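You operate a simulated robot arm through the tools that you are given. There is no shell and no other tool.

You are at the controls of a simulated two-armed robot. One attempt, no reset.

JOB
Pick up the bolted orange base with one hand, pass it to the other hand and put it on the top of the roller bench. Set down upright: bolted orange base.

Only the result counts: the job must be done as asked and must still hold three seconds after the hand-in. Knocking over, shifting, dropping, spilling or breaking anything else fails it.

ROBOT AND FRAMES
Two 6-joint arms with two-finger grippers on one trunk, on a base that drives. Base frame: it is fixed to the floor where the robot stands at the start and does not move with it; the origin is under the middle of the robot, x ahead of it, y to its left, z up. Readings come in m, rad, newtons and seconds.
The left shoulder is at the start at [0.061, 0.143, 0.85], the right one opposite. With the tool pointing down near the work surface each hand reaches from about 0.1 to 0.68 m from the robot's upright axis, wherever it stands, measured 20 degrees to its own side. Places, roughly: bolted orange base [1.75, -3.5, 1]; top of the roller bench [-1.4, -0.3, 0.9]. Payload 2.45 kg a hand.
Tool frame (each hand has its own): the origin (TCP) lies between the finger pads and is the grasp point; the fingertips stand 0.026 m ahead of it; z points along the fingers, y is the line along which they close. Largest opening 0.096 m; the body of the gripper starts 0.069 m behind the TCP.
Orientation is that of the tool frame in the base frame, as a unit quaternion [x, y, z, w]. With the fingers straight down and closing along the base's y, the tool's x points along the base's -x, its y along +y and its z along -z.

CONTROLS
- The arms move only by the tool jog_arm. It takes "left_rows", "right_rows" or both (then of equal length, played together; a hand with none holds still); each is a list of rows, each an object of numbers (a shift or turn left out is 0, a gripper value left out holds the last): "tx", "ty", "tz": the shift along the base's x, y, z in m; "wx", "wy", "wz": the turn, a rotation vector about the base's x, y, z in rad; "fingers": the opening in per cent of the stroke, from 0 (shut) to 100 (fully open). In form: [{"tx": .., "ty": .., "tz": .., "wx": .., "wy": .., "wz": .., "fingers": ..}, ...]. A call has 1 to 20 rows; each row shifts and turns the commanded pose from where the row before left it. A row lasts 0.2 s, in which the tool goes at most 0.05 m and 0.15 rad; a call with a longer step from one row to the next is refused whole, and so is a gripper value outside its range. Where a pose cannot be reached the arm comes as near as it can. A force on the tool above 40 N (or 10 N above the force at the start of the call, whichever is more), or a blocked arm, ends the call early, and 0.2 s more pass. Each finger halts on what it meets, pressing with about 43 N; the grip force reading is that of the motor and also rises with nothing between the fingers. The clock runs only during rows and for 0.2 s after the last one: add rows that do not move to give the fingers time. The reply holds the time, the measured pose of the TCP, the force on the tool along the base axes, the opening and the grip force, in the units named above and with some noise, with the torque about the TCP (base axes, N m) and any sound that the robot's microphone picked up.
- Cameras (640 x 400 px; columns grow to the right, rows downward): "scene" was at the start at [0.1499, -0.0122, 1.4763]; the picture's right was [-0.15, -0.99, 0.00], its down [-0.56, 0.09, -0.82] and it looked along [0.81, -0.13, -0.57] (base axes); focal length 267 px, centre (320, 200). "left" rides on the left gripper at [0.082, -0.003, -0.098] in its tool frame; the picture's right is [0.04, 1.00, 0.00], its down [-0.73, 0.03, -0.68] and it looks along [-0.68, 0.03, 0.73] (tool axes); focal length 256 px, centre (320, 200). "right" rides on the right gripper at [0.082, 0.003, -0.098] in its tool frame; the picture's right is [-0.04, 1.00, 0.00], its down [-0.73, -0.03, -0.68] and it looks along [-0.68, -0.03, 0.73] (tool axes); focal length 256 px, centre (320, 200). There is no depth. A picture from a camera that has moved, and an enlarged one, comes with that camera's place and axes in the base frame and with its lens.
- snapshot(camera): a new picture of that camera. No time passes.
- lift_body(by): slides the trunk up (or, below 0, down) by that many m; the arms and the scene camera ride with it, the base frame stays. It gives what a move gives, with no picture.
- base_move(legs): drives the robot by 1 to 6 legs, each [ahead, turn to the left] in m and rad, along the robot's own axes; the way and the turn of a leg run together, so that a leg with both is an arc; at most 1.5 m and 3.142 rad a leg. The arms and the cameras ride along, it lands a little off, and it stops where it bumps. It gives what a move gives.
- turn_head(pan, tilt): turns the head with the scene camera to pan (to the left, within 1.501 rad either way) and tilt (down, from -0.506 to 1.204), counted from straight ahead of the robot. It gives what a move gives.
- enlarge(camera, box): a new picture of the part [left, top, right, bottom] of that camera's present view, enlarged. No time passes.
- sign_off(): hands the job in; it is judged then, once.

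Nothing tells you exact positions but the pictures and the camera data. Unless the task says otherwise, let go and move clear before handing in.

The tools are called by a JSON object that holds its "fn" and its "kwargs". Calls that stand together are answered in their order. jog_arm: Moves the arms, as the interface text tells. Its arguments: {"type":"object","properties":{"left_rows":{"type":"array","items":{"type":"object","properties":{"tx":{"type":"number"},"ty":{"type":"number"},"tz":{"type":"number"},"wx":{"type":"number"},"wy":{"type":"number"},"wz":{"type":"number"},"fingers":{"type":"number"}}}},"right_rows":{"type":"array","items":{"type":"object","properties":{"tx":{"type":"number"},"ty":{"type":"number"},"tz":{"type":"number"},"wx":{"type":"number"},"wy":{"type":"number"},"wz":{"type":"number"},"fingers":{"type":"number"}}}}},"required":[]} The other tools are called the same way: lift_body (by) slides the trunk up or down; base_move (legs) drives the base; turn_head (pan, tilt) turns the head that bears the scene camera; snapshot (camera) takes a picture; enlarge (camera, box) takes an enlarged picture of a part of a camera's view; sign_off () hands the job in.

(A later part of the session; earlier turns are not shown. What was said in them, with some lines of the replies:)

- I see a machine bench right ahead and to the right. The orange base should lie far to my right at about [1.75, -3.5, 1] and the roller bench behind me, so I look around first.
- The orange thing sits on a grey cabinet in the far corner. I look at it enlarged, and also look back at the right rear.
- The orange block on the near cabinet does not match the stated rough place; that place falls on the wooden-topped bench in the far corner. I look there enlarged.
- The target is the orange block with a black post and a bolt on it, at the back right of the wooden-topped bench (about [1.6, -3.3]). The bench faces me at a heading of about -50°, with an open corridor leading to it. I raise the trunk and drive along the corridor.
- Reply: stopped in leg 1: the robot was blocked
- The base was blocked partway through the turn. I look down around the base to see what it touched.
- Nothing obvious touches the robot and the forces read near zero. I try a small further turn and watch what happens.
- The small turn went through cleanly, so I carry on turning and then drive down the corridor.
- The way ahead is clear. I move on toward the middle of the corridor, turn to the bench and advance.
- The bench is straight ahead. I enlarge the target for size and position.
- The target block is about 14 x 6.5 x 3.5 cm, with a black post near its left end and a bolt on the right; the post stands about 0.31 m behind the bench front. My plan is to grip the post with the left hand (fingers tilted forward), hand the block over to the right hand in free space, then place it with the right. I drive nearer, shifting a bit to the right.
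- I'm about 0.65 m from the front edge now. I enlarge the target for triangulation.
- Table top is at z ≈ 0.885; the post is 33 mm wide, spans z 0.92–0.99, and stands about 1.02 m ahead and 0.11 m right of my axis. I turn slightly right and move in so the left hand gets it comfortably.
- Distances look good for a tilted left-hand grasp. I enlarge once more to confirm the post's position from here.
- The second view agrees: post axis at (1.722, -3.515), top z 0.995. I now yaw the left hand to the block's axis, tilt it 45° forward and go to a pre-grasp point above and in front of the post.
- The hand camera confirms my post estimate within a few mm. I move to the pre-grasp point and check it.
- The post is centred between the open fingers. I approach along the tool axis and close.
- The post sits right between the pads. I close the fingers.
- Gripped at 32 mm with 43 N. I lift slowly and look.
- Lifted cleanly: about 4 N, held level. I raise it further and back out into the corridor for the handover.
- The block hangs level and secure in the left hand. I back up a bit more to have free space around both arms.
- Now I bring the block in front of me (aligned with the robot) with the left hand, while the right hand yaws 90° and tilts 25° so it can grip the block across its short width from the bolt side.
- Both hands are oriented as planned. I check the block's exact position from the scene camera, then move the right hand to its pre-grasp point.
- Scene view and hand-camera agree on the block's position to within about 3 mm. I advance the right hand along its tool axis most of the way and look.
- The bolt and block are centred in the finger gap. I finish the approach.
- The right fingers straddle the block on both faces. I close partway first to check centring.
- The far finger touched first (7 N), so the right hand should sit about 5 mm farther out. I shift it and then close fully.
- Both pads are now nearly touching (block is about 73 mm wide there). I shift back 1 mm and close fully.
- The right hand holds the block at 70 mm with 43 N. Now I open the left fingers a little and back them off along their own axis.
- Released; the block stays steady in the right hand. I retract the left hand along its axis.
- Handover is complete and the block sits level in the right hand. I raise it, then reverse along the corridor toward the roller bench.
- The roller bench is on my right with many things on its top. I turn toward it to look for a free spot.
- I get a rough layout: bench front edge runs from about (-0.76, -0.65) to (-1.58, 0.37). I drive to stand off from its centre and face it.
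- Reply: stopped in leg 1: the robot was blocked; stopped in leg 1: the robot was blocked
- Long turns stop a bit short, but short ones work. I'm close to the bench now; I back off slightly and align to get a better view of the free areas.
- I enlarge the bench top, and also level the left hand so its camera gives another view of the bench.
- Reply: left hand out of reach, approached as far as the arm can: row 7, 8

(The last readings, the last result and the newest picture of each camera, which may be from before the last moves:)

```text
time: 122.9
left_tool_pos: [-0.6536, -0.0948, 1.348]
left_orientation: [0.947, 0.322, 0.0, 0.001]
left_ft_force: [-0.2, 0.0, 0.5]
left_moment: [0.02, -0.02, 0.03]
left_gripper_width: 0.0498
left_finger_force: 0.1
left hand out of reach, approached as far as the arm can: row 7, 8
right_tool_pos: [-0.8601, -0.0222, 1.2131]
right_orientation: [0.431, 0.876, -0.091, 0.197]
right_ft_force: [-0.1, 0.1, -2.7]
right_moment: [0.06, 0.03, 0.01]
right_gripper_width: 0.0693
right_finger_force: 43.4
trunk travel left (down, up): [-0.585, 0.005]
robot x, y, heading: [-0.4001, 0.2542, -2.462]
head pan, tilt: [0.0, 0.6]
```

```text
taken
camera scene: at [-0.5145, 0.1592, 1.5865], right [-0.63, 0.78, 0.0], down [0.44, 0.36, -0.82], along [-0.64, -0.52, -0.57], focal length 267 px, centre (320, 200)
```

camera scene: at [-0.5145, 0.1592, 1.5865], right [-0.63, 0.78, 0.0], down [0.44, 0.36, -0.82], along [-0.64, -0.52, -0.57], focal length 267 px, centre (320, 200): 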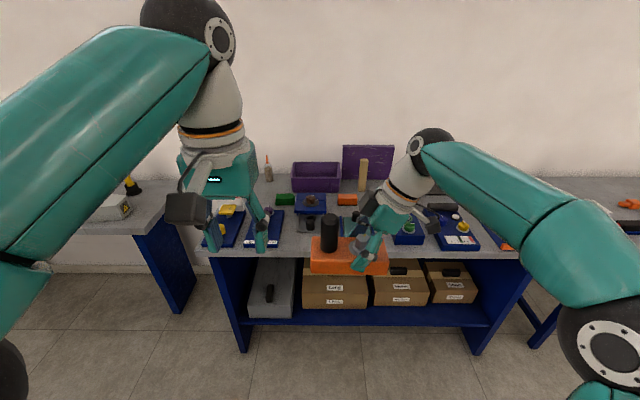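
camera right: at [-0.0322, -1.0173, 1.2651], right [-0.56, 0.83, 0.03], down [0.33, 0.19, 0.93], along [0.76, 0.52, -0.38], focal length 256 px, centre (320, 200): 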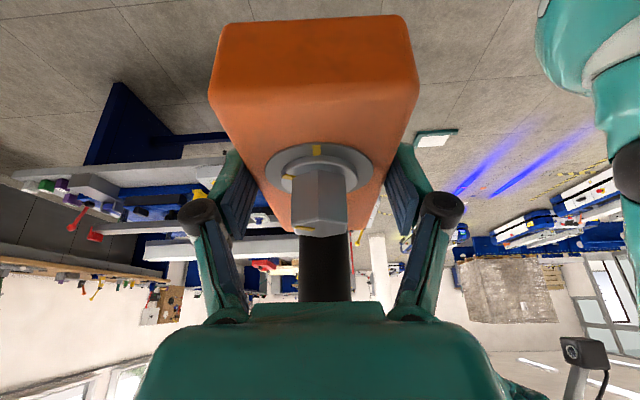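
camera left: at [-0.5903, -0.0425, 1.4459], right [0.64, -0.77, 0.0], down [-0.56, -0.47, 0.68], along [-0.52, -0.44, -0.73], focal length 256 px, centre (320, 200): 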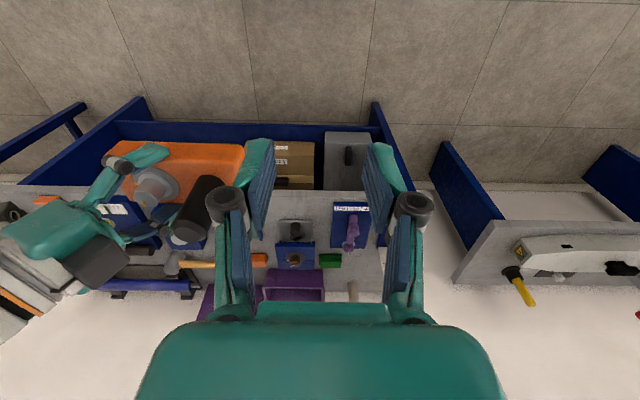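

A candidate free area is at the front, between the purple-tool tray and the green tray. I move the right hand aside to see that stretch clearly.

{"fn": "jog_arm", "kwargs": {"right_rows": [{"tx": -0.02, "ty": 0.04}, {"tx": -0.02, "ty": 0.04}, {"tx": -0.02, "ty": 0.04}, {"tx": -0.02, "ty": 0.04}, {"tx": -0.02, "ty": 0.04}, {}]}}

{"fn": "snapshot", "kwargs": {"camera": "scene"}}

{"fn": "enlarge", "kwargs": {"camera": "scene", "box": [200, 150, 424, 290]}}

{"fn": "snapshot", "kwargs": {"camera": "left"}}

```text
time: 124.3
left_tool_pos: [-0.652, -0.0961, 1.3483]
left_orientation: [0.947, 0.322, -0.001, 0.001]
left_ft_force: [0.3, -0.6, 0.2]
left_moment: [-0.01, 0.03, 0.0]
left_gripper_width: 0.05
left_finger_force: 0.1
right_tool_pos: [-0.96, 0.1819, 1.2121]
right_orientation: [0.431, 0.876, -0.091, 0.195]
right_ft_force: [-0.2, 0.2, -3.1]
right_moment: [0.04, 0.02, 0.04]
right_gripper_width: 0.0696
right_finger_force: 42.6
trunk travel left (down, up): [-0.585, 0.005]
robot x, y, heading: [-0.3994, 0.2503, -2.466]
head pan, tilt: [0.0, 0.6]
```

```text
taken
camera scene: at [-0.513, 0.1585, 1.5866], right [-0.63, 0.78, 0.0], down [0.44, 0.36, -0.82], along [-0.64, -0.52, -0.57], focal length 267 px, centre (320, 200)
```

scene: 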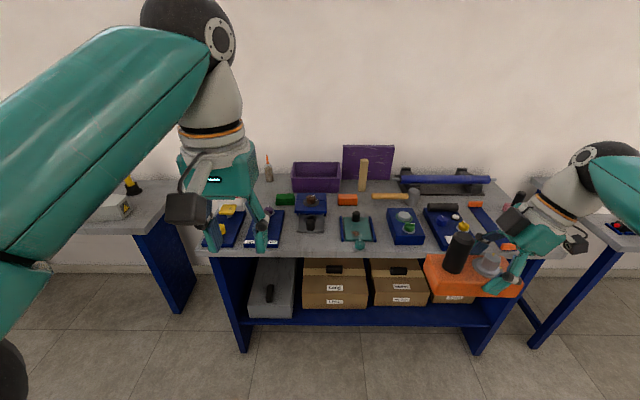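

```text
2.86 times, centred on (312, 220) of scene
camera zoom: at [-0.513, 0.1585, 1.5866], right [-0.63, 0.78, 0.0], down [0.44, 0.36, -0.82], along [-0.64, -0.52, -0.57], focal length 763 px, centre (343, 143)
```

zoom: 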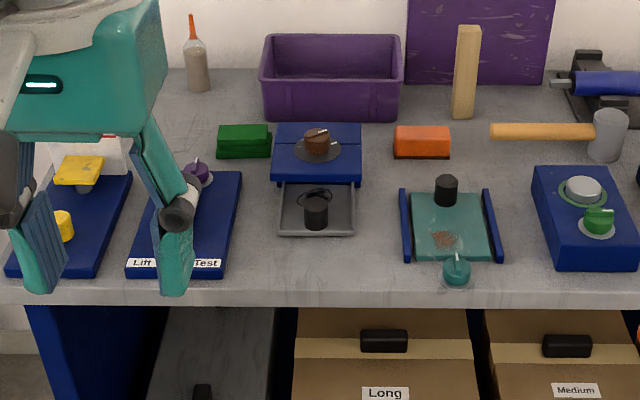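

```text
taken
camera left: at [-0.589, -0.0433, 1.4458], right [0.64, -0.77, 0.0], down [-0.56, -0.47, 0.68], along [-0.52, -0.44, -0.73], focal length 256 px, centre (320, 200)
```

left: 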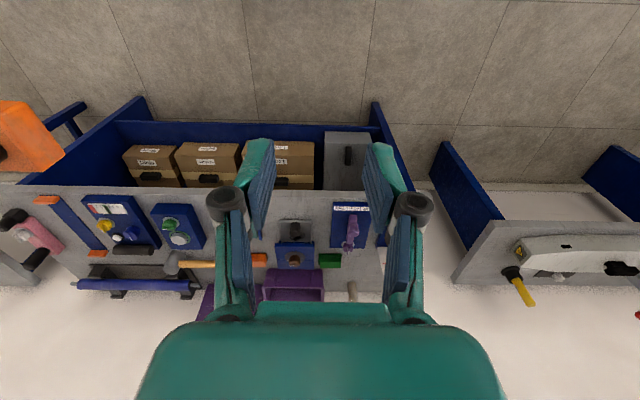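

The front strip before the small black-knob device, between the two trays, is free: roughly 0.21 m wide and 0.10 m deep, enough for the block lengthwise. I shift left and move closer so the right hand can place there.

{"fn": "base_move", "kwargs": {"legs": [[0, 0.33], [0.36, 0], [0, -0.33]]}}

{"fn": "turn_head", "kwargs": {"pan": -0.1, "tilt": 0.9}}

{"fn": "snapshot", "kwargs": {"camera": "scene"}}

{"fn": "snapshot", "kwargs": {"camera": "left"}}

```text
time: 128.9
left_tool_pos: [-0.8581, -0.3831, 1.3484]
left_orientation: [0.952, 0.306, -0.002, 0.001]
left_ft_force: [-0.8, -0.5, 0.2]
left_moment: [0.0, 0.03, -0.01]
left_gripper_width: 0.0502
left_finger_force: 0.0
right_tool_pos: [-1.1579, -0.0977, 1.212]
right_orientation: [0.445, 0.869, -0.093, 0.195]
right_ft_force: [0.1, -0.2, -3.4]
right_moment: [0.08, 0.02, 0.0]
right_gripper_width: 0.0698
right_finger_force: 42.6
trunk travel left (down, up): [-0.585, 0.005]
robot x, y, heading: [-0.5848, -0.0583, -2.488]
head pan, tilt: [0.0, 0.6]
```

```text
time: 129.7
left_tool_pos: [-0.8568, -0.3856, 1.347]
left_orientation: [0.952, 0.306, -0.002, 0.002]
left_ft_force: [0.3, 0.2, 0.3]
left_moment: [-0.02, 0.02, -0.02]
left_gripper_width: 0.0497
left_finger_force: 0.0
right_tool_pos: [-1.1569, -0.0987, 1.2116]
right_orientation: [0.445, 0.869, -0.094, 0.194]
right_ft_force: [0.1, -0.4, -2.5]
right_moment: [0.07, 0.08, 0.02]
right_gripper_width: 0.0695
right_finger_force: 42.5
trunk travel left (down, up): [-0.585, 0.005]
robot x, y, heading: [-0.5828, -0.0603, -2.498]
head pan, tilt: [-0.099, 0.901]
```

```text
taken
camera scene: at [-0.6938, -0.1351, 1.5619], right [-0.52, 0.85, 0.0], down [0.67, 0.41, -0.62], along [-0.53, -0.32, -0.78], focal length 267 px, centre (320, 200)
```

scene: 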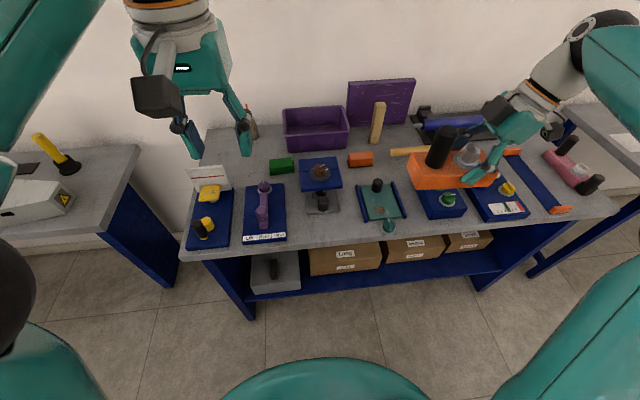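

```text
taken
camera left: at [-0.7923, -0.3342, 1.4456], right [0.62, -0.79, 0.0], down [-0.58, -0.45, 0.68], along [-0.54, -0.42, -0.73], focal length 256 px, centre (320, 200)
```

left: 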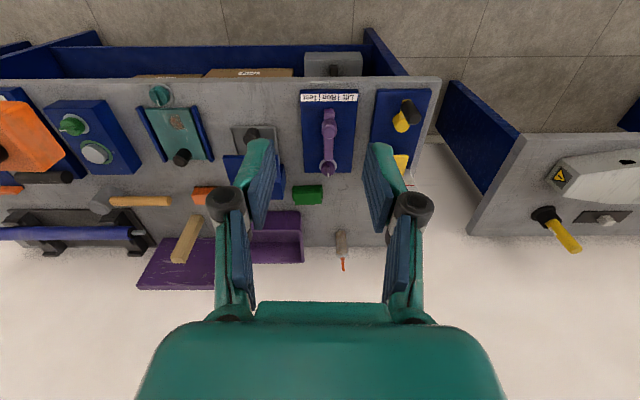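

Both cameras show the free strip clearly now. I enlarge it for measuring.

{"fn": "enlarge", "kwargs": {"camera": "scene", "box": [232, 160, 424, 280]}}

{"fn": "enlarge", "kwargs": {"camera": "left", "box": [128, 60, 384, 220]}}

```text
3.33 times, centred on (328, 220) of scene
camera zoom: at [-0.6938, -0.1351, 1.5619], right [-0.52, 0.85, 0.0], down [0.67, 0.41, -0.62], along [-0.53, -0.32, -0.78], focal length 890 px, centre (293, 133)
```

zoom: 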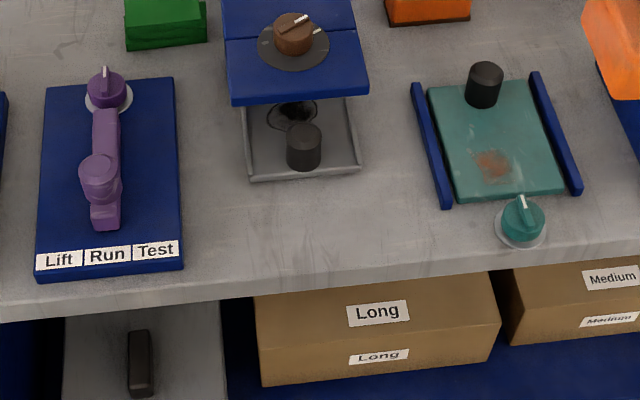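

```text
2.50 times, centred on (256, 140) of left
camera zoom: at [-0.7923, -0.3342, 1.4456], right [0.62, -0.79, 0.0], down [-0.58, -0.45, 0.68], along [-0.54, -0.42, -0.73], focal length 640 px, centre (480, 350)
```

zoom: 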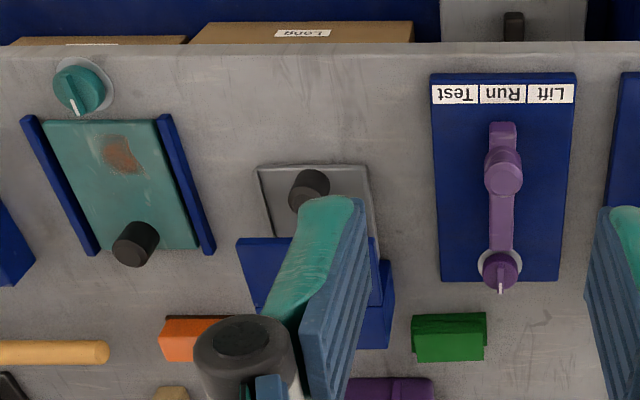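

From both views: table front strip is about 0.11 m deep and 0.25 m wide between the trays. Target block centre is about (-1.088, -0.334), 4.5 cm behind the front edge. I move the block above it at height, with a small yaw correction.

{"fn": "jog_arm", "kwargs": {"right_rows": [{"tx": 0.0114, "ty": -0.044, "wz": 0.0085}, {"tx": 0.0114, "ty": -0.044, "wz": 0.0085}, {"tx": 0.0114, "ty": -0.044, "wz": 0.0085}, {"tx": 0.0114, "ty": -0.044, "wz": 0.0085}, {"tx": 0.0114, "ty": -0.044, "wz": 0.0085}, {"tz": -0.04}, {"tz": -0.04}, {"tz": -0.04}, {}]}}

{"fn": "snapshot", "kwargs": {"camera": "scene"}}

{"fn": "snapshot", "kwargs": {"camera": "left"}}

{"fn": "snapshot", "kwargs": {"camera": "right"}}

```text
time: 131.7
left_tool_pos: [-0.8575, -0.3844, 1.3489]
left_orientation: [0.952, 0.306, -0.002, 0.002]
left_ft_force: [0.3, -0.5, 0.5]
left_moment: [-0.01, 0.04, 0.0]
left_gripper_width: 0.0499
left_finger_force: 0.0
right_tool_pos: [-1.1026, -0.3208, 1.0932]
right_orientation: [0.427, 0.878, -0.092, 0.197]
right_ft_force: [-0.2, -0.2, -3.3]
right_moment: [0.06, 0.04, 0.02]
right_gripper_width: 0.0693
right_finger_force: 43.2
trunk travel left (down, up): [-0.585, 0.005]
robot x, y, heading: [-0.5832, -0.0613, -2.493]
head pan, tilt: [-0.099, 0.901]
```

```text
taken
camera scene: at [-0.6937, -0.1345, 1.562], right [-0.52, 0.85, 0.0], down [0.67, 0.41, -0.62], along [-0.53, -0.32, -0.78], focal length 267 px, centre (320, 200)
```

scene: 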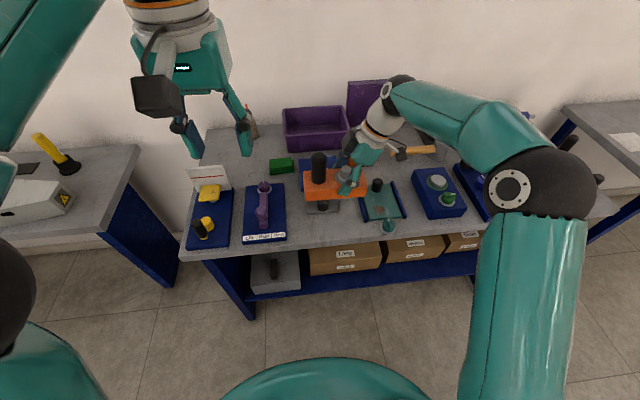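

```text
taken
camera left: at [-0.7923, -0.3335, 1.4457], right [0.62, -0.79, 0.0], down [-0.58, -0.45, 0.68], along [-0.54, -0.42, -0.73], focal length 256 px, centre (320, 200)
```

left: 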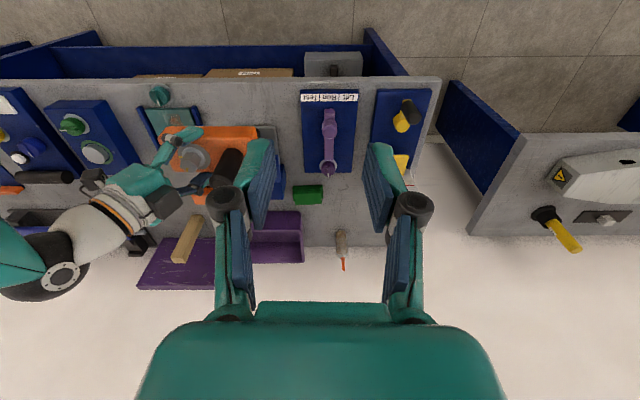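

```text
taken
camera right: at [-1.1715, -0.2279, 1.1486], right [0.81, 0.59, 0.03], down [0.21, -0.32, 0.92], along [0.55, -0.74, -0.38], focal length 256 px, centre (320, 200)
```

right: 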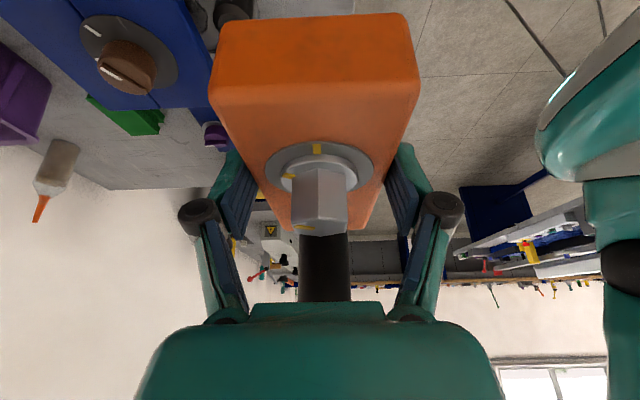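

On course. I lower to roughly 5 cm above the table and check alignment.

{"fn": "jog_arm", "kwargs": {"right_rows": [{"tz": -0.035}, {"tz": -0.035}, {"tz": -0.035}, {"tz": -0.035}, {}]}}

{"fn": "enlarge", "kwargs": {"camera": "scene", "box": [232, 160, 424, 280]}}

{"fn": "enlarge", "kwargs": {"camera": "left", "box": [128, 60, 384, 220]}}

{"fn": "snapshot", "kwargs": {"camera": "right"}}

```text
time: 132.9
left_tool_pos: [-0.8576, -0.3837, 1.3471]
left_orientation: [0.952, 0.306, -0.002, 0.001]
left_ft_force: [-0.4, -0.8, -0.3]
left_moment: [-0.03, 0.02, 0.04]
left_gripper_width: 0.0497
left_finger_force: 0.0
right_tool_pos: [-1.1008, -0.317, 0.9519]
right_orientation: [0.426, 0.879, -0.09, 0.196]
right_ft_force: [0.1, 0.0, -3.1]
right_moment: [0.04, 0.1, -0.01]
right_gripper_width: 0.0695
right_finger_force: 43.3
trunk travel left (down, up): [-0.585, 0.005]
robot x, y, heading: [-0.5832, -0.0554, -2.496]
head pan, tilt: [-0.099, 0.901]
```

```text
3.33 times, centred on (328, 220) of scene
camera zoom: at [-0.6937, -0.1342, 1.562], right [-0.52, 0.85, 0.0], down [0.67, 0.41, -0.62], along [-0.53, -0.32, -0.78], focal length 890 px, centre (293, 133)
```

zoom: 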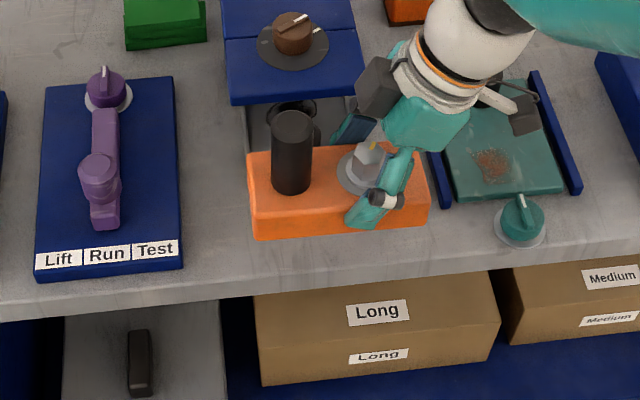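

```text
2.50 times, centred on (256, 140) of left
camera zoom: at [-0.7923, -0.3332, 1.4458], right [0.62, -0.79, 0.0], down [-0.58, -0.45, 0.68], along [-0.54, -0.42, -0.73], focal length 640 px, centre (480, 350)
```

zoom: 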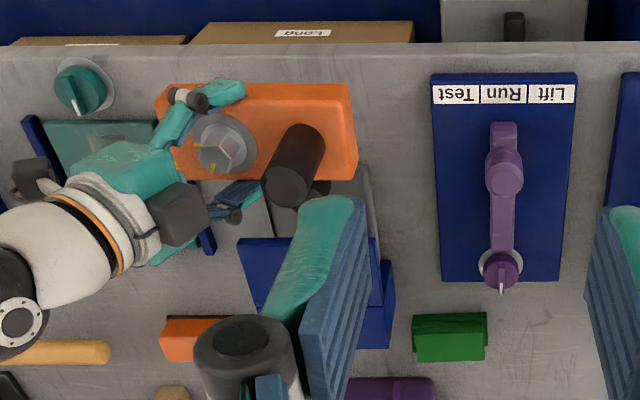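

```text
taken
camera right: at [-1.1713, -0.2257, 1.0079], right [0.81, 0.59, 0.03], down [0.21, -0.32, 0.93], along [0.55, -0.74, -0.38], focal length 256 px, centre (320, 200)
```

right: 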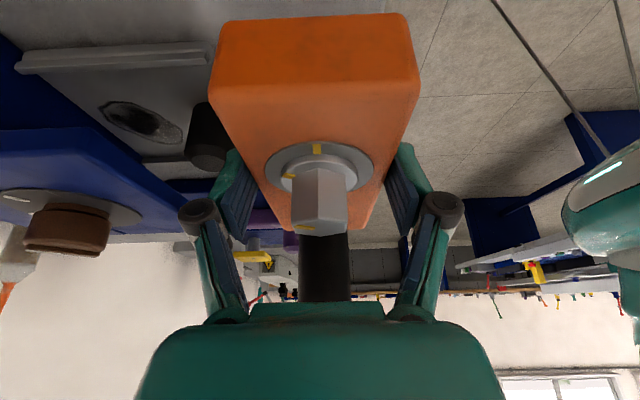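

Block is parallel to the edge and its computed front face is about 8 mm inside the bench edge. I lower in small steps watching the force.

{"fn": "jog_arm", "kwargs": {"right_rows": [{"tz": -0.01}, {"tz": -0.01}, {"tz": -0.01}, {}]}}

{"fn": "enlarge", "kwargs": {"camera": "scene", "box": [264, 180, 392, 260]}}

{"fn": "enlarge", "kwargs": {"camera": "left", "box": [176, 70, 304, 150]}}

{"fn": "snapshot", "kwargs": {"camera": "right"}}

```text
time: 133.9
left_tool_pos: [-0.8578, -0.3838, 1.348]
left_orientation: [0.952, 0.307, -0.002, 0.001]
left_ft_force: [0.9, 0.5, 0.1]
left_moment: [-0.02, -0.02, -0.02]
left_gripper_width: 0.0499
left_finger_force: 0.1
right_tool_pos: [-1.0997, -0.3165, 0.9223]
right_orientation: [0.426, 0.878, -0.09, 0.197]
right_ft_force: [0.1, 1.0, -3.2]
right_moment: [0.07, 0.05, 0.02]
right_gripper_width: 0.0694
right_finger_force: 43.2
trunk travel left (down, up): [-0.585, 0.005]
robot x, y, heading: [-0.5808, -0.0579, -2.491]
head pan, tilt: [-0.099, 0.901]
```

```text
5.00 times, centred on (328, 220) of scene
camera zoom: at [-0.6943, -0.1344, 1.5619], right [-0.52, 0.85, 0.0], down [0.67, 0.41, -0.62], along [-0.53, -0.32, -0.78], focal length 1335 px, centre (280, 100)
```

zoom: 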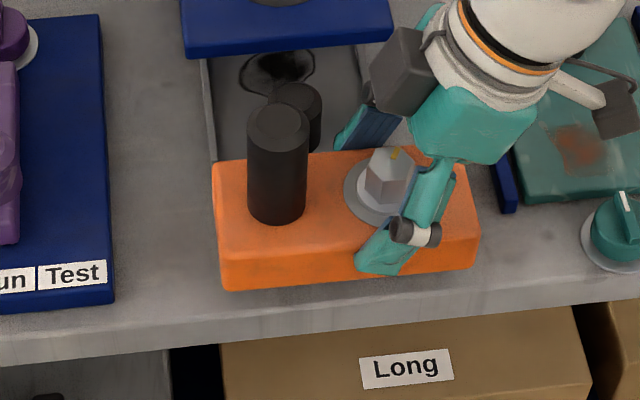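

```text
5.00 times, centred on (240, 110) of left
camera zoom: at [-0.7929, -0.3334, 1.4456], right [0.62, -0.79, 0.0], down [-0.58, -0.45, 0.68], along [-0.54, -0.42, -0.73], focal length 1280 px, centre (720, 650)
```

zoom: 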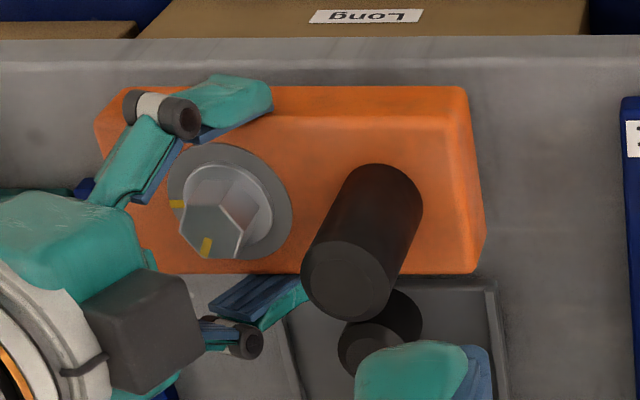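

```text
taken
camera right: at [-1.1704, -0.225, 0.9775], right [0.81, 0.59, 0.03], down [0.2, -0.32, 0.92], along [0.56, -0.74, -0.38], focal length 256 px, centre (320, 200)
```

right: 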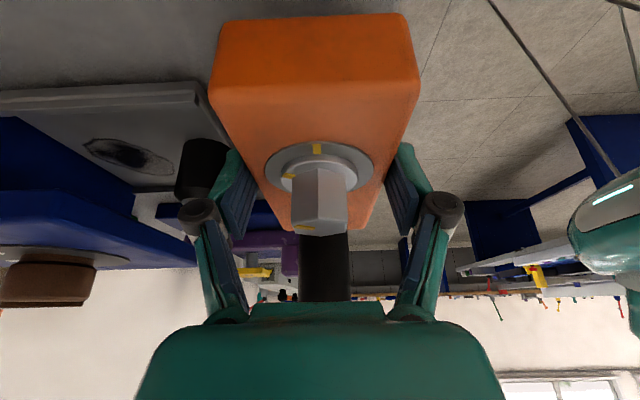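

The left camera shows a band along the front that may be the bench's front face, so I zoom in to locate the true top edge.

{"fn": "enlarge", "kwargs": {"camera": "left", "box": [240, 70, 304, 110]}}

{"fn": "enlarge", "kwargs": {"camera": "scene", "box": [280, 220, 344, 260]}}

{"fn": "enlarge", "kwargs": {"camera": "scene", "box": [176, 220, 240, 260]}}

```text
10.00 times, centred on (272, 90) of left
camera zoom: at [-0.7929, -0.3334, 1.4456], right [0.62, -0.79, 0.0], down [-0.58, -0.45, 0.68], along [-0.54, -0.42, -0.73], focal length 2560 px, centre (800, 1300)
```

zoom: 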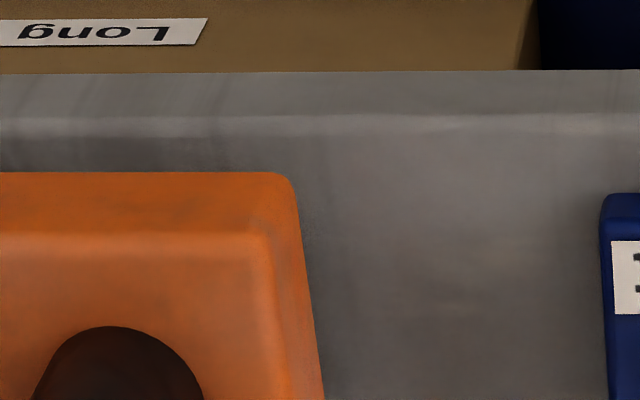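

```text
10.00 times, centred on (312, 240) of scene
camera zoom: at [-0.6943, -0.1344, 1.5619], right [-0.52, 0.85, 0.0], down [0.67, 0.41, -0.62], along [-0.53, -0.32, -0.78], focal length 2670 px, centre (400, -200)
```

zoom: 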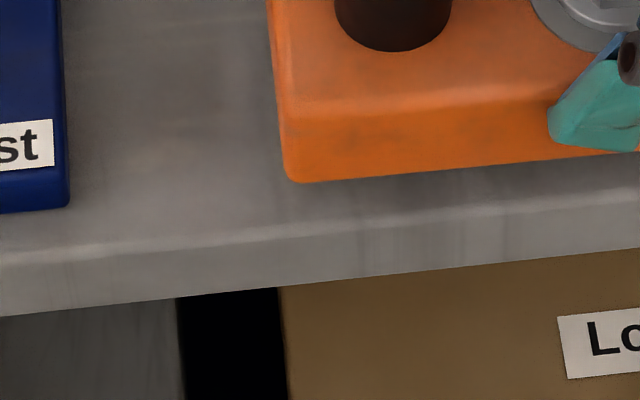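

```text
10.00 times, centred on (208, 240) of scene
camera zoom: at [-0.6943, -0.1344, 1.5619], right [-0.52, 0.85, 0.0], down [0.67, 0.41, -0.62], along [-0.53, -0.32, -0.78], focal length 2670 px, centre (1440, -200)
```

zoom: 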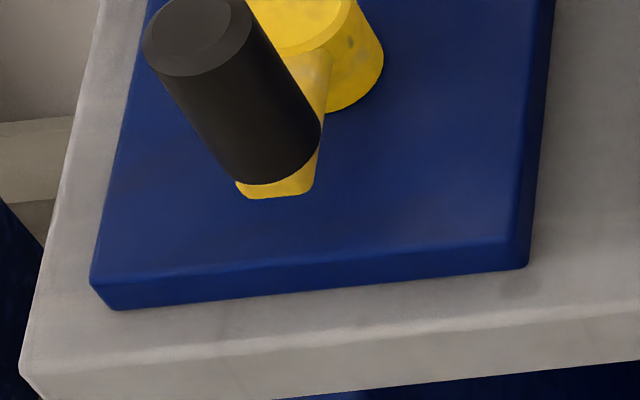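

The bright line is the true top edge, so the block must go about 1 cm deeper. I shift it 8 mm inward first, then descend in small steps to find the surface.

{"fn": "jog_arm", "kwargs": {"right_rows": [{"tx": -0.0063, "ty": -0.005}, {"tz": -0.005}, {"tz": -0.005}, {"tz": -0.005}, {}]}}

{"fn": "enlarge", "kwargs": {"camera": "scene", "box": [280, 210, 360, 260]}}

{"fn": "enlarge", "kwargs": {"camera": "left", "box": [192, 70, 288, 130]}}

```text
time: 135.1
left_tool_pos: [-0.8578, -0.3831, 1.3486]
left_orientation: [0.952, 0.307, -0.002, 0.001]
left_ft_force: [0.6, 0.6, 0.0]
left_moment: [-0.03, -0.02, -0.01]
left_gripper_width: 0.0501
left_finger_force: 0.0
right_tool_pos: [-1.1069, -0.3218, 0.9074]
right_orientation: [0.426, 0.878, -0.091, 0.197]
right_ft_force: [0.3, 0.1, -2.6]
right_moment: [0.04, 0.02, -0.01]
right_gripper_width: 0.0695
right_finger_force: 42.8
trunk travel left (down, up): [-0.585, 0.005]
robot x, y, heading: [-0.5791, -0.0577, -2.493]
head pan, tilt: [-0.099, 0.901]
```

```text
8.00 times, centred on (320, 235) of scene
camera zoom: at [-0.6944, -0.1345, 1.5619], right [-0.52, 0.85, 0.0], down [0.67, 0.41, -0.62], along [-0.53, -0.32, -0.78], focal length 2136 px, centre (320, -80)
```

zoom: 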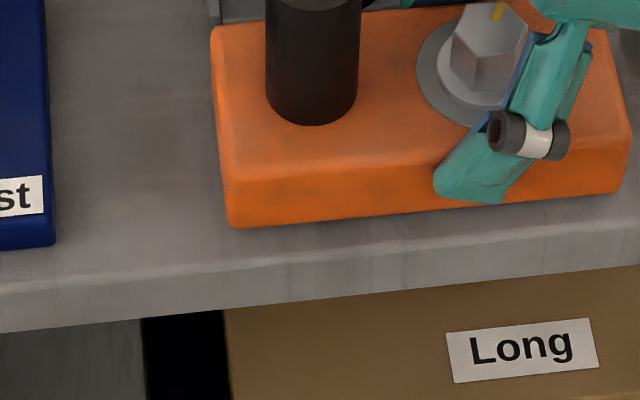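

```text
6.67 times, centred on (240, 100) of left
camera zoom: at [-0.793, -0.3335, 1.4456], right [0.62, -0.79, 0.0], down [-0.58, -0.45, 0.68], along [-0.54, -0.42, -0.73], focal length 1707 px, centre (853, 867)
```

zoom: 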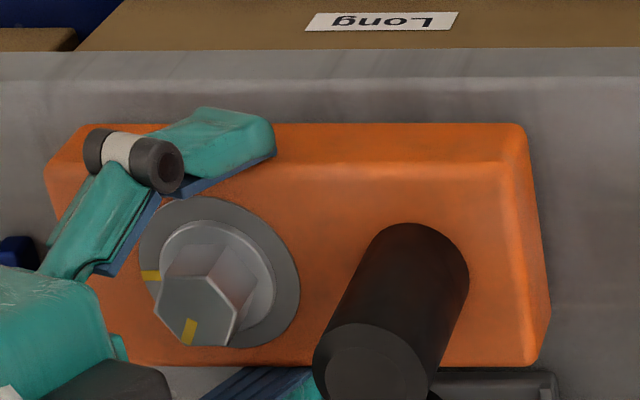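

No contact yet (block bottom at about z 0.871). I continue down.

{"fn": "jog_arm", "kwargs": {"right_rows": [{"tz": -0.004}, {"tz": -0.004}, {}]}}

{"fn": "jog_arm", "kwargs": {"right_rows": [{"tz": -0.004}, {"tz": -0.003}, {}]}}

{"fn": "enlarge", "kwargs": {"camera": "scene", "box": [280, 210, 360, 260]}}

{"fn": "enlarge", "kwargs": {"camera": "left", "box": [192, 70, 288, 130]}}

```text
time: 135.9
left_tool_pos: [-0.8549, -0.3822, 1.3492]
left_orientation: [0.952, 0.306, -0.004, 0.002]
left_ft_force: [-1.2, 0.0, -0.2]
left_moment: [0.02, 0.01, -0.02]
left_gripper_width: 0.0498
left_finger_force: 0.0
right_tool_pos: [-1.1061, -0.3222, 0.9032]
right_orientation: [0.426, 0.878, -0.094, 0.196]
right_ft_force: [1.1, -0.6, 25.2]
right_moment: [-0.22, -0.11, 0.25]
right_gripper_width: 0.0696
right_finger_force: 43.0
trunk travel left (down, up): [-0.585, 0.005]
robot x, y, heading: [-0.5792, -0.0572, -2.493]
head pan, tilt: [-0.099, 0.901]
```

```text
time: 136.7
left_tool_pos: [-0.8554, -0.3822, 1.3495]
left_orientation: [0.952, 0.306, -0.004, 0.0]
left_ft_force: [-0.3, 0.3, -0.1]
left_moment: [0.0, -0.01, 0.02]
left_gripper_width: 0.05
left_finger_force: 0.1
right_tool_pos: [-1.1051, -0.3216, 0.8936]
right_orientation: [0.426, 0.878, -0.092, 0.196]
right_ft_force: [-1.2, -6.2, 26.3]
right_moment: [-0.39, -0.02, -0.03]
right_gripper_width: 0.0695
right_finger_force: 42.8
trunk travel left (down, up): [-0.585, 0.005]
robot x, y, heading: [-0.5807, -0.0581, -2.49]
head pan, tilt: [-0.099, 0.901]
```

```text
8.00 times, centred on (320, 235) of scene
camera zoom: at [-0.6918, -0.1338, 1.5622], right [-0.52, 0.85, 0.0], down [0.67, 0.41, -0.62], along [-0.53, -0.32, -0.78], focal length 2136 px, centre (320, -80)
```

zoom: 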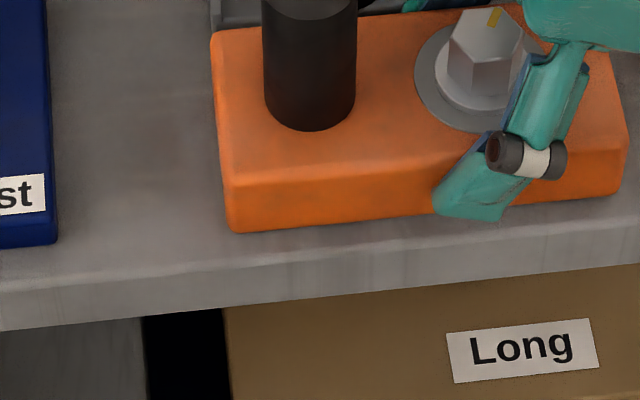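

```text
6.67 times, centred on (240, 100) of left
camera zoom: at [-0.7906, -0.3329, 1.4462], right [0.62, -0.79, 0.0], down [-0.58, -0.45, 0.68], along [-0.54, -0.42, -0.73], focal length 1707 px, centre (853, 867)
```

zoom: 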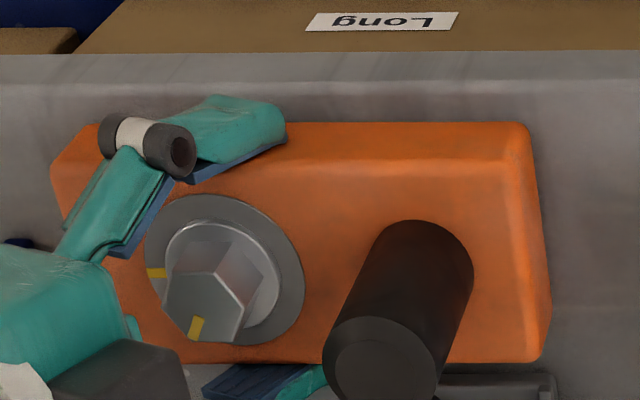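

The block is on the table (surface z ≈ 0.867) about 15 mm inside the front edge; my second step pressed a little too far. I relieve the pressure before letting go.

{"fn": "jog_arm", "kwargs": {"right_rows": [{"tz": 0.002}, {}]}}

{"fn": "snapshot", "kwargs": {"camera": "right"}}

```text
time: 137.3
left_tool_pos: [-0.8573, -0.3843, 1.348]
left_orientation: [0.952, 0.307, -0.002, 0.0]
left_ft_force: [0.3, 0.0, -0.2]
left_moment: [0.03, 0.05, 0.0]
left_gripper_width: 0.0498
left_finger_force: 0.0
right_tool_pos: [-1.1061, -0.3212, 0.894]
right_orientation: [0.425, 0.879, -0.09, 0.196]
right_ft_force: [-1.5, -6.3, 16.1]
right_moment: [-0.76, 0.23, -0.12]
right_gripper_width: 0.0695
right_finger_force: 43.1
trunk travel left (down, up): [-0.585, 0.005]
robot x, y, heading: [-0.5827, -0.0557, -2.49]
head pan, tilt: [-0.099, 0.901]
```

```text
taken
camera right: at [-1.176, -0.2289, 0.9494], right [0.81, 0.59, 0.03], down [0.21, -0.32, 0.92], along [0.55, -0.74, -0.38], focal length 256 px, centre (320, 200)
```

right: 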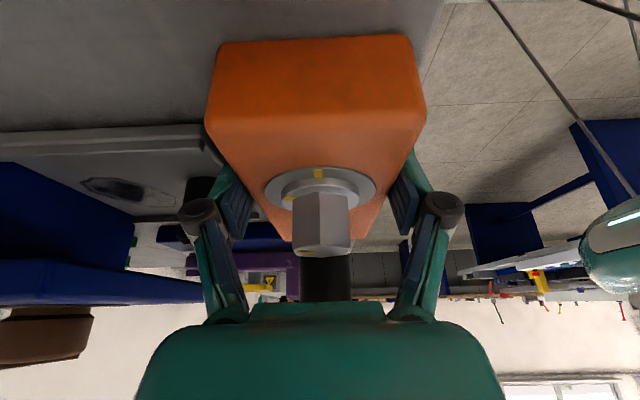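

{"fn": "jog_arm", "kwargs": {"right_rows": [{"tz": 0.002}, {}]}}

{"fn": "enlarge", "kwargs": {"camera": "scene", "box": [264, 180, 392, 260]}}

{"fn": "enlarge", "kwargs": {"camera": "left", "box": [176, 70, 304, 150]}}

```text
time: 137.9
left_tool_pos: [-0.8585, -0.3833, 1.3477]
left_orientation: [0.952, 0.306, -0.002, 0.002]
left_ft_force: [0.1, 0.1, -0.3]
left_moment: [-0.02, -0.02, 0.02]
left_gripper_width: 0.0499
left_finger_force: 0.0
right_tool_pos: [-1.1055, -0.3202, 0.8937]
right_orientation: [0.425, 0.879, -0.087, 0.198]
right_ft_force: [-0.7, -0.7, -2.9]
right_moment: [0.07, 0.04, -0.02]
right_gripper_width: 0.0694
right_finger_force: 42.2
trunk travel left (down, up): [-0.585, 0.005]
robot x, y, heading: [-0.5788, -0.0613, -2.488]
head pan, tilt: [-0.099, 0.901]
```

```text
5.00 times, centred on (328, 220) of scene
camera zoom: at [-0.6945, -0.1345, 1.5616], right [-0.52, 0.85, 0.0], down [0.67, 0.41, -0.62], along [-0.53, -0.32, -0.78], focal length 1335 px, centre (280, 100)
```

zoom: 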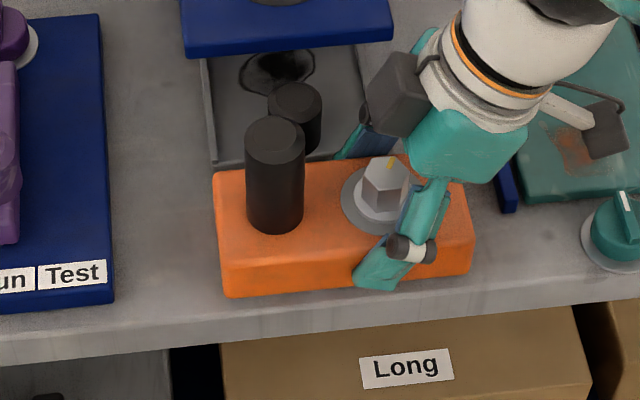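

```text
5.00 times, centred on (240, 110) of left
camera zoom: at [-0.7931, -0.3335, 1.4453], right [0.62, -0.79, 0.0], down [-0.58, -0.45, 0.68], along [-0.54, -0.42, -0.73], focal length 1280 px, centre (720, 650)
```

zoom: 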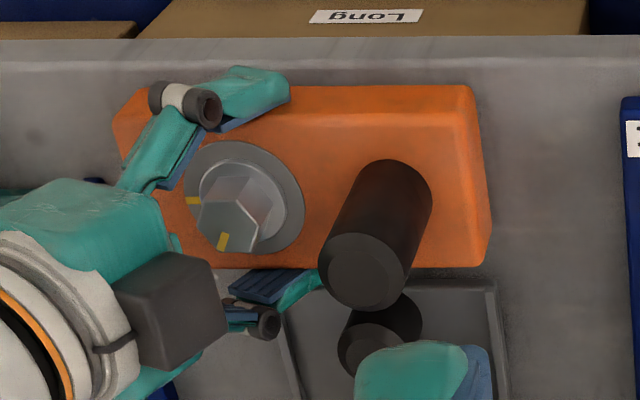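

The block now hangs just at the surface without stress. I lift 3 mm, shift it 5 mm toward the edge so the rear finger has room from the device, and set down again.

{"fn": "jog_arm", "kwargs": {"right_rows": [{"tz": 0.003}, {"tx": 0.0039, "ty": 0.0031}, {"tz": -0.0025}, {}]}}

```text
time: 138.9
left_tool_pos: [-0.8578, -0.3836, 1.3482]
left_orientation: [0.952, 0.306, -0.002, 0.002]
left_ft_force: [0.4, -0.7, 0.1]
left_moment: [0.04, 0.0, -0.01]
left_gripper_width: 0.0498
left_finger_force: 0.1
right_tool_pos: [-1.1021, -0.318, 0.8967]
right_orientation: [0.426, 0.878, -0.09, 0.197]
right_ft_force: [-0.1, 0.3, -3.3]
right_moment: [0.05, 0.07, -0.01]
right_gripper_width: 0.0694
right_finger_force: 42.9
trunk travel left (down, up): [-0.585, 0.005]
robot x, y, heading: [-0.5821, -0.0585, -2.494]
head pan, tilt: [-0.099, 0.901]
```

{"fn": "jog_arm", "kwargs": {"right_rows": [{"tz": -0.0015}, {}]}}

```text
time: 139.5
left_tool_pos: [-0.8579, -0.3827, 1.3474]
left_orientation: [0.952, 0.306, -0.003, 0.002]
left_ft_force: [-0.9, -0.5, 0.0]
left_moment: [-0.02, 0.0, -0.02]
left_gripper_width: 0.05
left_finger_force: 0.1
right_tool_pos: [-1.1019, -0.3205, 0.8942]
right_orientation: [0.427, 0.878, -0.09, 0.196]
right_ft_force: [-0.1, 0.4, -4.3]
right_moment: [0.08, 0.03, -0.04]
right_gripper_width: 0.0696
right_finger_force: 42.9
trunk travel left (down, up): [-0.585, 0.005]
robot x, y, heading: [-0.582, -0.0597, -2.491]
head pan, tilt: [-0.099, 0.901]
```

{"fn": "jog_arm", "kwargs": {"right_rows": [{"tz": -0.0015}, {}]}}

```text
time: 140.1
left_tool_pos: [-0.8569, -0.3838, 1.3492]
left_orientation: [0.952, 0.307, -0.002, 0.003]
left_ft_force: [0.3, -0.6, 0.8]
left_moment: [-0.04, -0.02, -0.01]
left_gripper_width: 0.0499
left_finger_force: 0.1
right_tool_pos: [-1.1033, -0.3188, 0.8933]
right_orientation: [0.426, 0.878, -0.091, 0.196]
right_ft_force: [-0.2, -0.1, 6.2]
right_moment: [0.66, 0.16, 0.04]
right_gripper_width: 0.0694
right_finger_force: 42.7
trunk travel left (down, up): [-0.585, 0.005]
robot x, y, heading: [-0.5828, -0.0612, -2.496]
head pan, tilt: [-0.099, 0.901]
```

Light contact is made. I open the fingers slightly (about 4 mm per side) to release.

{"fn": "jog_arm", "kwargs": {"right_rows": [{"fingers": 80}, {}, {}, {}]}}

{"fn": "enlarge", "kwargs": {"camera": "scene", "box": [264, 180, 392, 260]}}

{"fn": "enlarge", "kwargs": {"camera": "left", "box": [176, 70, 304, 150]}}

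{"fn": "snapshot", "kwargs": {"camera": "right"}}

```text
time: 141.1
left_tool_pos: [-0.8575, -0.3835, 1.3485]
left_orientation: [0.952, 0.306, -0.002, 0.003]
left_ft_force: [0.0, 0.1, -0.6]
left_moment: [0.0, -0.01, 0.04]
left_gripper_width: 0.0498
left_finger_force: 0.0
right_tool_pos: [-1.1013, -0.3204, 0.8936]
right_orientation: [0.427, 0.878, -0.091, 0.196]
right_ft_force: [-0.6, -1.2, -0.7]
right_moment: [0.0, -0.01, -0.02]
right_gripper_width: 0.0768
right_finger_force: 0.1
trunk travel left (down, up): [-0.585, 0.005]
robot x, y, heading: [-0.5829, -0.0595, -2.493]
head pan, tilt: [-0.099, 0.901]
```

```text
5.00 times, centred on (328, 220) of scene
camera zoom: at [-0.6941, -0.1343, 1.5619], right [-0.52, 0.85, 0.0], down [0.67, 0.41, -0.62], along [-0.53, -0.32, -0.78], focal length 1335 px, centre (280, 100)
```

zoom: 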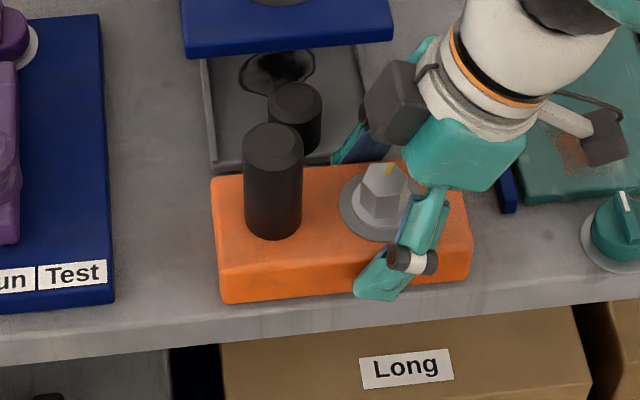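

```text
5.00 times, centred on (240, 110) of left
camera zoom: at [-0.7927, -0.3333, 1.4457], right [0.62, -0.79, 0.0], down [-0.58, -0.45, 0.68], along [-0.54, -0.42, -0.73], focal length 1280 px, centre (720, 650)
```

zoom: 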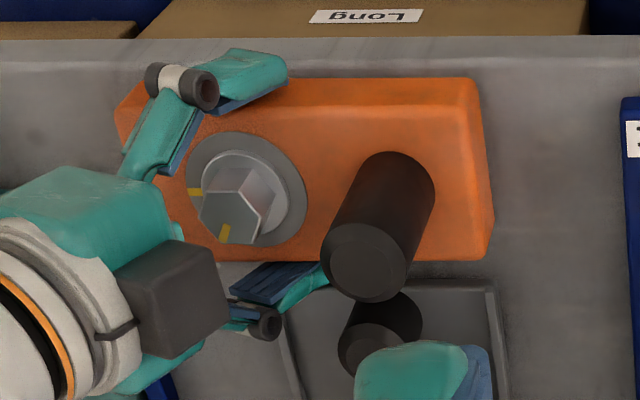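

```text
taken
camera right: at [-1.1719, -0.2271, 0.9485], right [0.81, 0.59, 0.03], down [0.21, -0.32, 0.92], along [0.55, -0.74, -0.38], focal length 256 px, centre (320, 200)
```

right: 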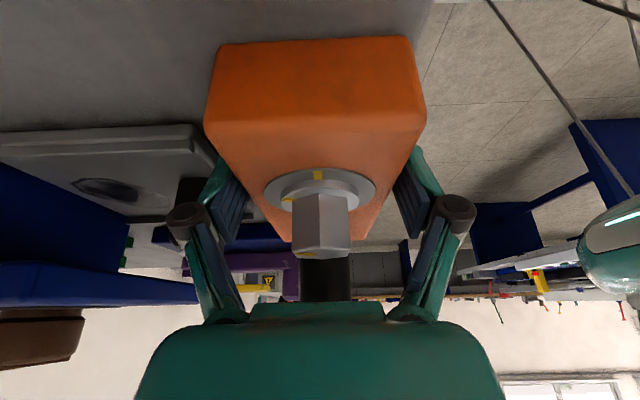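

The block stands flat about 1 cm inside the edge and the fingers are free. I raise the right hand straight up.

{"fn": "jog_arm", "kwargs": {"right_rows": [{"tz": 0.01}, {"tz": 0.015}, {"tz": 0.03}, {"tz": 0.04}, {"tz": 0.04}, {"tz": 0.04}, {"tz": 0.04}, {}]}}

{"fn": "snapshot", "kwargs": {"camera": "scene"}}

{"fn": "enlarge", "kwargs": {"camera": "scene", "box": [264, 180, 392, 260]}}

{"fn": "enlarge", "kwargs": {"camera": "left", "box": [128, 60, 384, 220]}}

```text
time: 142.9
left_tool_pos: [-0.8582, -0.3843, 1.3472]
left_orientation: [0.952, 0.307, -0.002, 0.002]
left_ft_force: [0.2, -0.2, 0.6]
left_moment: [-0.01, 0.03, 0.0]
left_gripper_width: 0.0498
left_finger_force: 0.1
right_tool_pos: [-1.1006, -0.3172, 1.1108]
right_orientation: [0.427, 0.878, -0.091, 0.197]
right_ft_force: [0.0, -0.6, 0.2]
right_moment: [0.04, 0.02, 0.03]
right_gripper_width: 0.0767
right_finger_force: 0.1
trunk travel left (down, up): [-0.585, 0.005]
robot x, y, heading: [-0.5826, -0.0567, -2.492]
head pan, tilt: [-0.099, 0.901]
```

```text
taken
camera scene: at [-0.6946, -0.1345, 1.5618], right [-0.52, 0.85, 0.0], down [0.67, 0.41, -0.62], along [-0.53, -0.32, -0.78], focal length 267 px, centre (320, 200)
```

scene: 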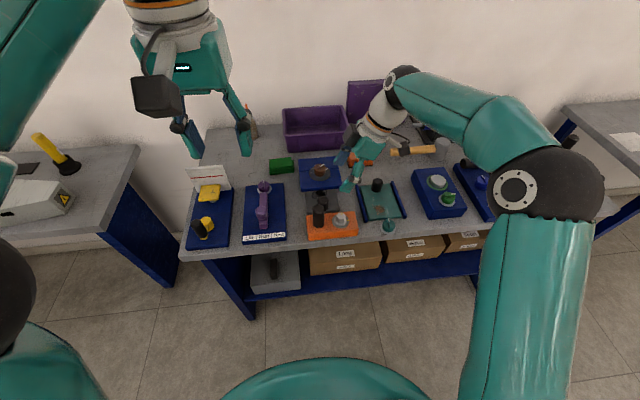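

```text
5.00 times, centred on (328, 220) of scene
camera zoom: at [-0.6946, -0.1345, 1.5618], right [-0.52, 0.85, 0.0], down [0.67, 0.41, -0.62], along [-0.53, -0.32, -0.78], focal length 1335 px, centre (280, 100)
```

zoom: 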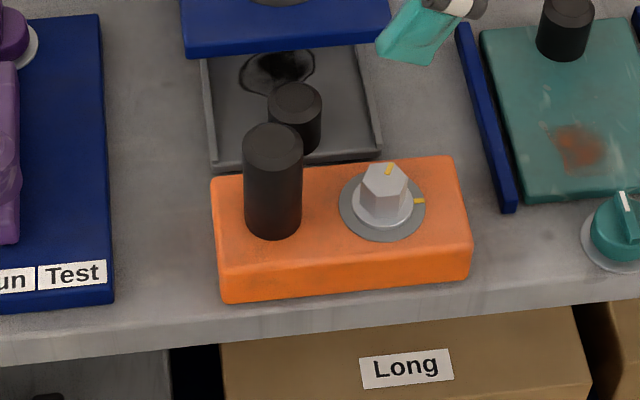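

```text
2.50 times, centred on (256, 140) of left
camera zoom: at [-0.7932, -0.3335, 1.4455], right [0.62, -0.79, 0.0], down [-0.58, -0.45, 0.68], along [-0.54, -0.42, -0.73], focal length 640 px, centre (480, 350)
```

zoom: 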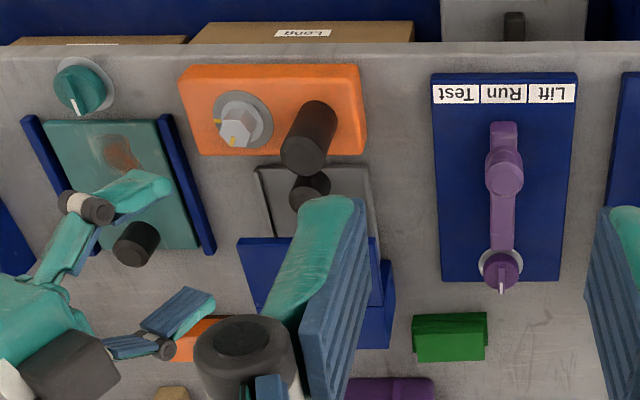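

The orange base stands upright on the bench top with nothing else moved. I back away a little and check once more.

{"fn": "jog_arm", "kwargs": {"right_rows": [{"tz": 0.04}, {"tz": 0.04}, {}]}}

{"fn": "base_move", "kwargs": {"legs": [[-0.25, 0]]}}

{"fn": "enlarge", "kwargs": {"camera": "scene", "box": [160, 80, 480, 280]}}

```text
time: 143.7
left_tool_pos: [-0.8571, -0.3831, 1.3477]
left_orientation: [0.952, 0.307, -0.002, 0.002]
left_ft_force: [0.4, -0.6, -0.2]
left_moment: [-0.02, -0.03, 0.02]
left_gripper_width: 0.0498
left_finger_force: 0.1
right_tool_pos: [-1.1019, -0.317, 1.1902]
right_orientation: [0.426, 0.878, -0.09, 0.197]
right_ft_force: [0.0, -0.6, -0.2]
right_moment: [0.03, 0.02, 0.01]
right_gripper_width: 0.0769
right_finger_force: 0.0
trunk travel left (down, up): [-0.585, 0.005]
robot x, y, heading: [-0.5825, -0.0607, -2.492]
head pan, tilt: [-0.099, 0.901]
```

```text
time: 145.5
left_tool_pos: [-0.6578, -0.2337, 1.348]
left_orientation: [0.952, 0.306, -0.003, 0.001]
left_ft_force: [-0.1, 0.5, -0.1]
left_moment: [-0.03, 0.02, 0.03]
left_gripper_width: 0.0499
left_finger_force: 0.0
right_tool_pos: [-0.904, -0.1663, 1.1901]
right_orientation: [0.425, 0.879, -0.091, 0.197]
right_ft_force: [0.3, -0.1, 0.1]
right_moment: [-0.01, 0.02, -0.03]
right_gripper_width: 0.0768
right_finger_force: 0.0
trunk travel left (down, up): [-0.585, 0.005]
robot x, y, heading: [-0.3861, 0.0903, -2.488]
head pan, tilt: [-0.099, 0.901]
```

```text
2.00 times, centred on (320, 180) of scene
camera zoom: at [-0.4949, 0.0167, 1.5621], right [-0.52, 0.85, 0.0], down [0.67, 0.41, -0.62], along [-0.53, -0.33, -0.78], focal length 534 px, centre (320, 240)
```

zoom: 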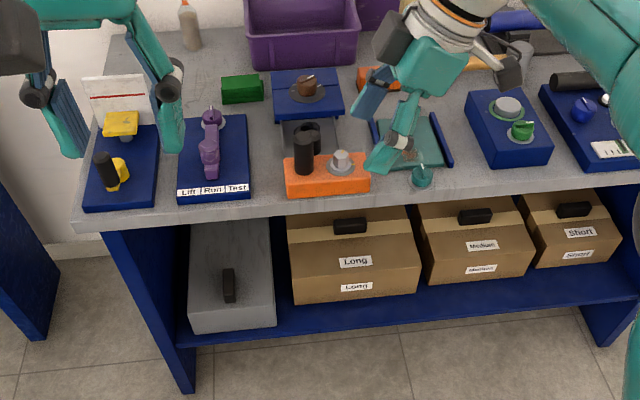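

The bolted orange base stands upright on the roller bench top, both hands are clear, and everything else is where it was. I hand the job in.

{"fn": "sign_off", "kwargs": {}}

```text
The job is handed in.
```

The bolted orange base is standing upright on the roller bench top. It sits about 1 cm in from the front edge, between the purple-tool tray and the green tray.

- **Pick-up:** the left hand took it from the wooden-topped bench by its black post.
- **Handover:** it passed to the right hand in mid-air in the corridor. The right hand held it across its short width for the rest of the way.
- **Placement:** I pressed a little too hard at first contact (about 26 N). I then lifted it a few millimetres, moved it 5 mm toward the edge and set it down again before letting go.
- **Base stops:** three of the longer turns ended early with a "blocked" message. No contact was visible and the arm force readings stayed near zero, so I don't know the cause.

In the last pictures nothing else on the bench looks moved, and both hands are clear. The job is handed in; no result came back.
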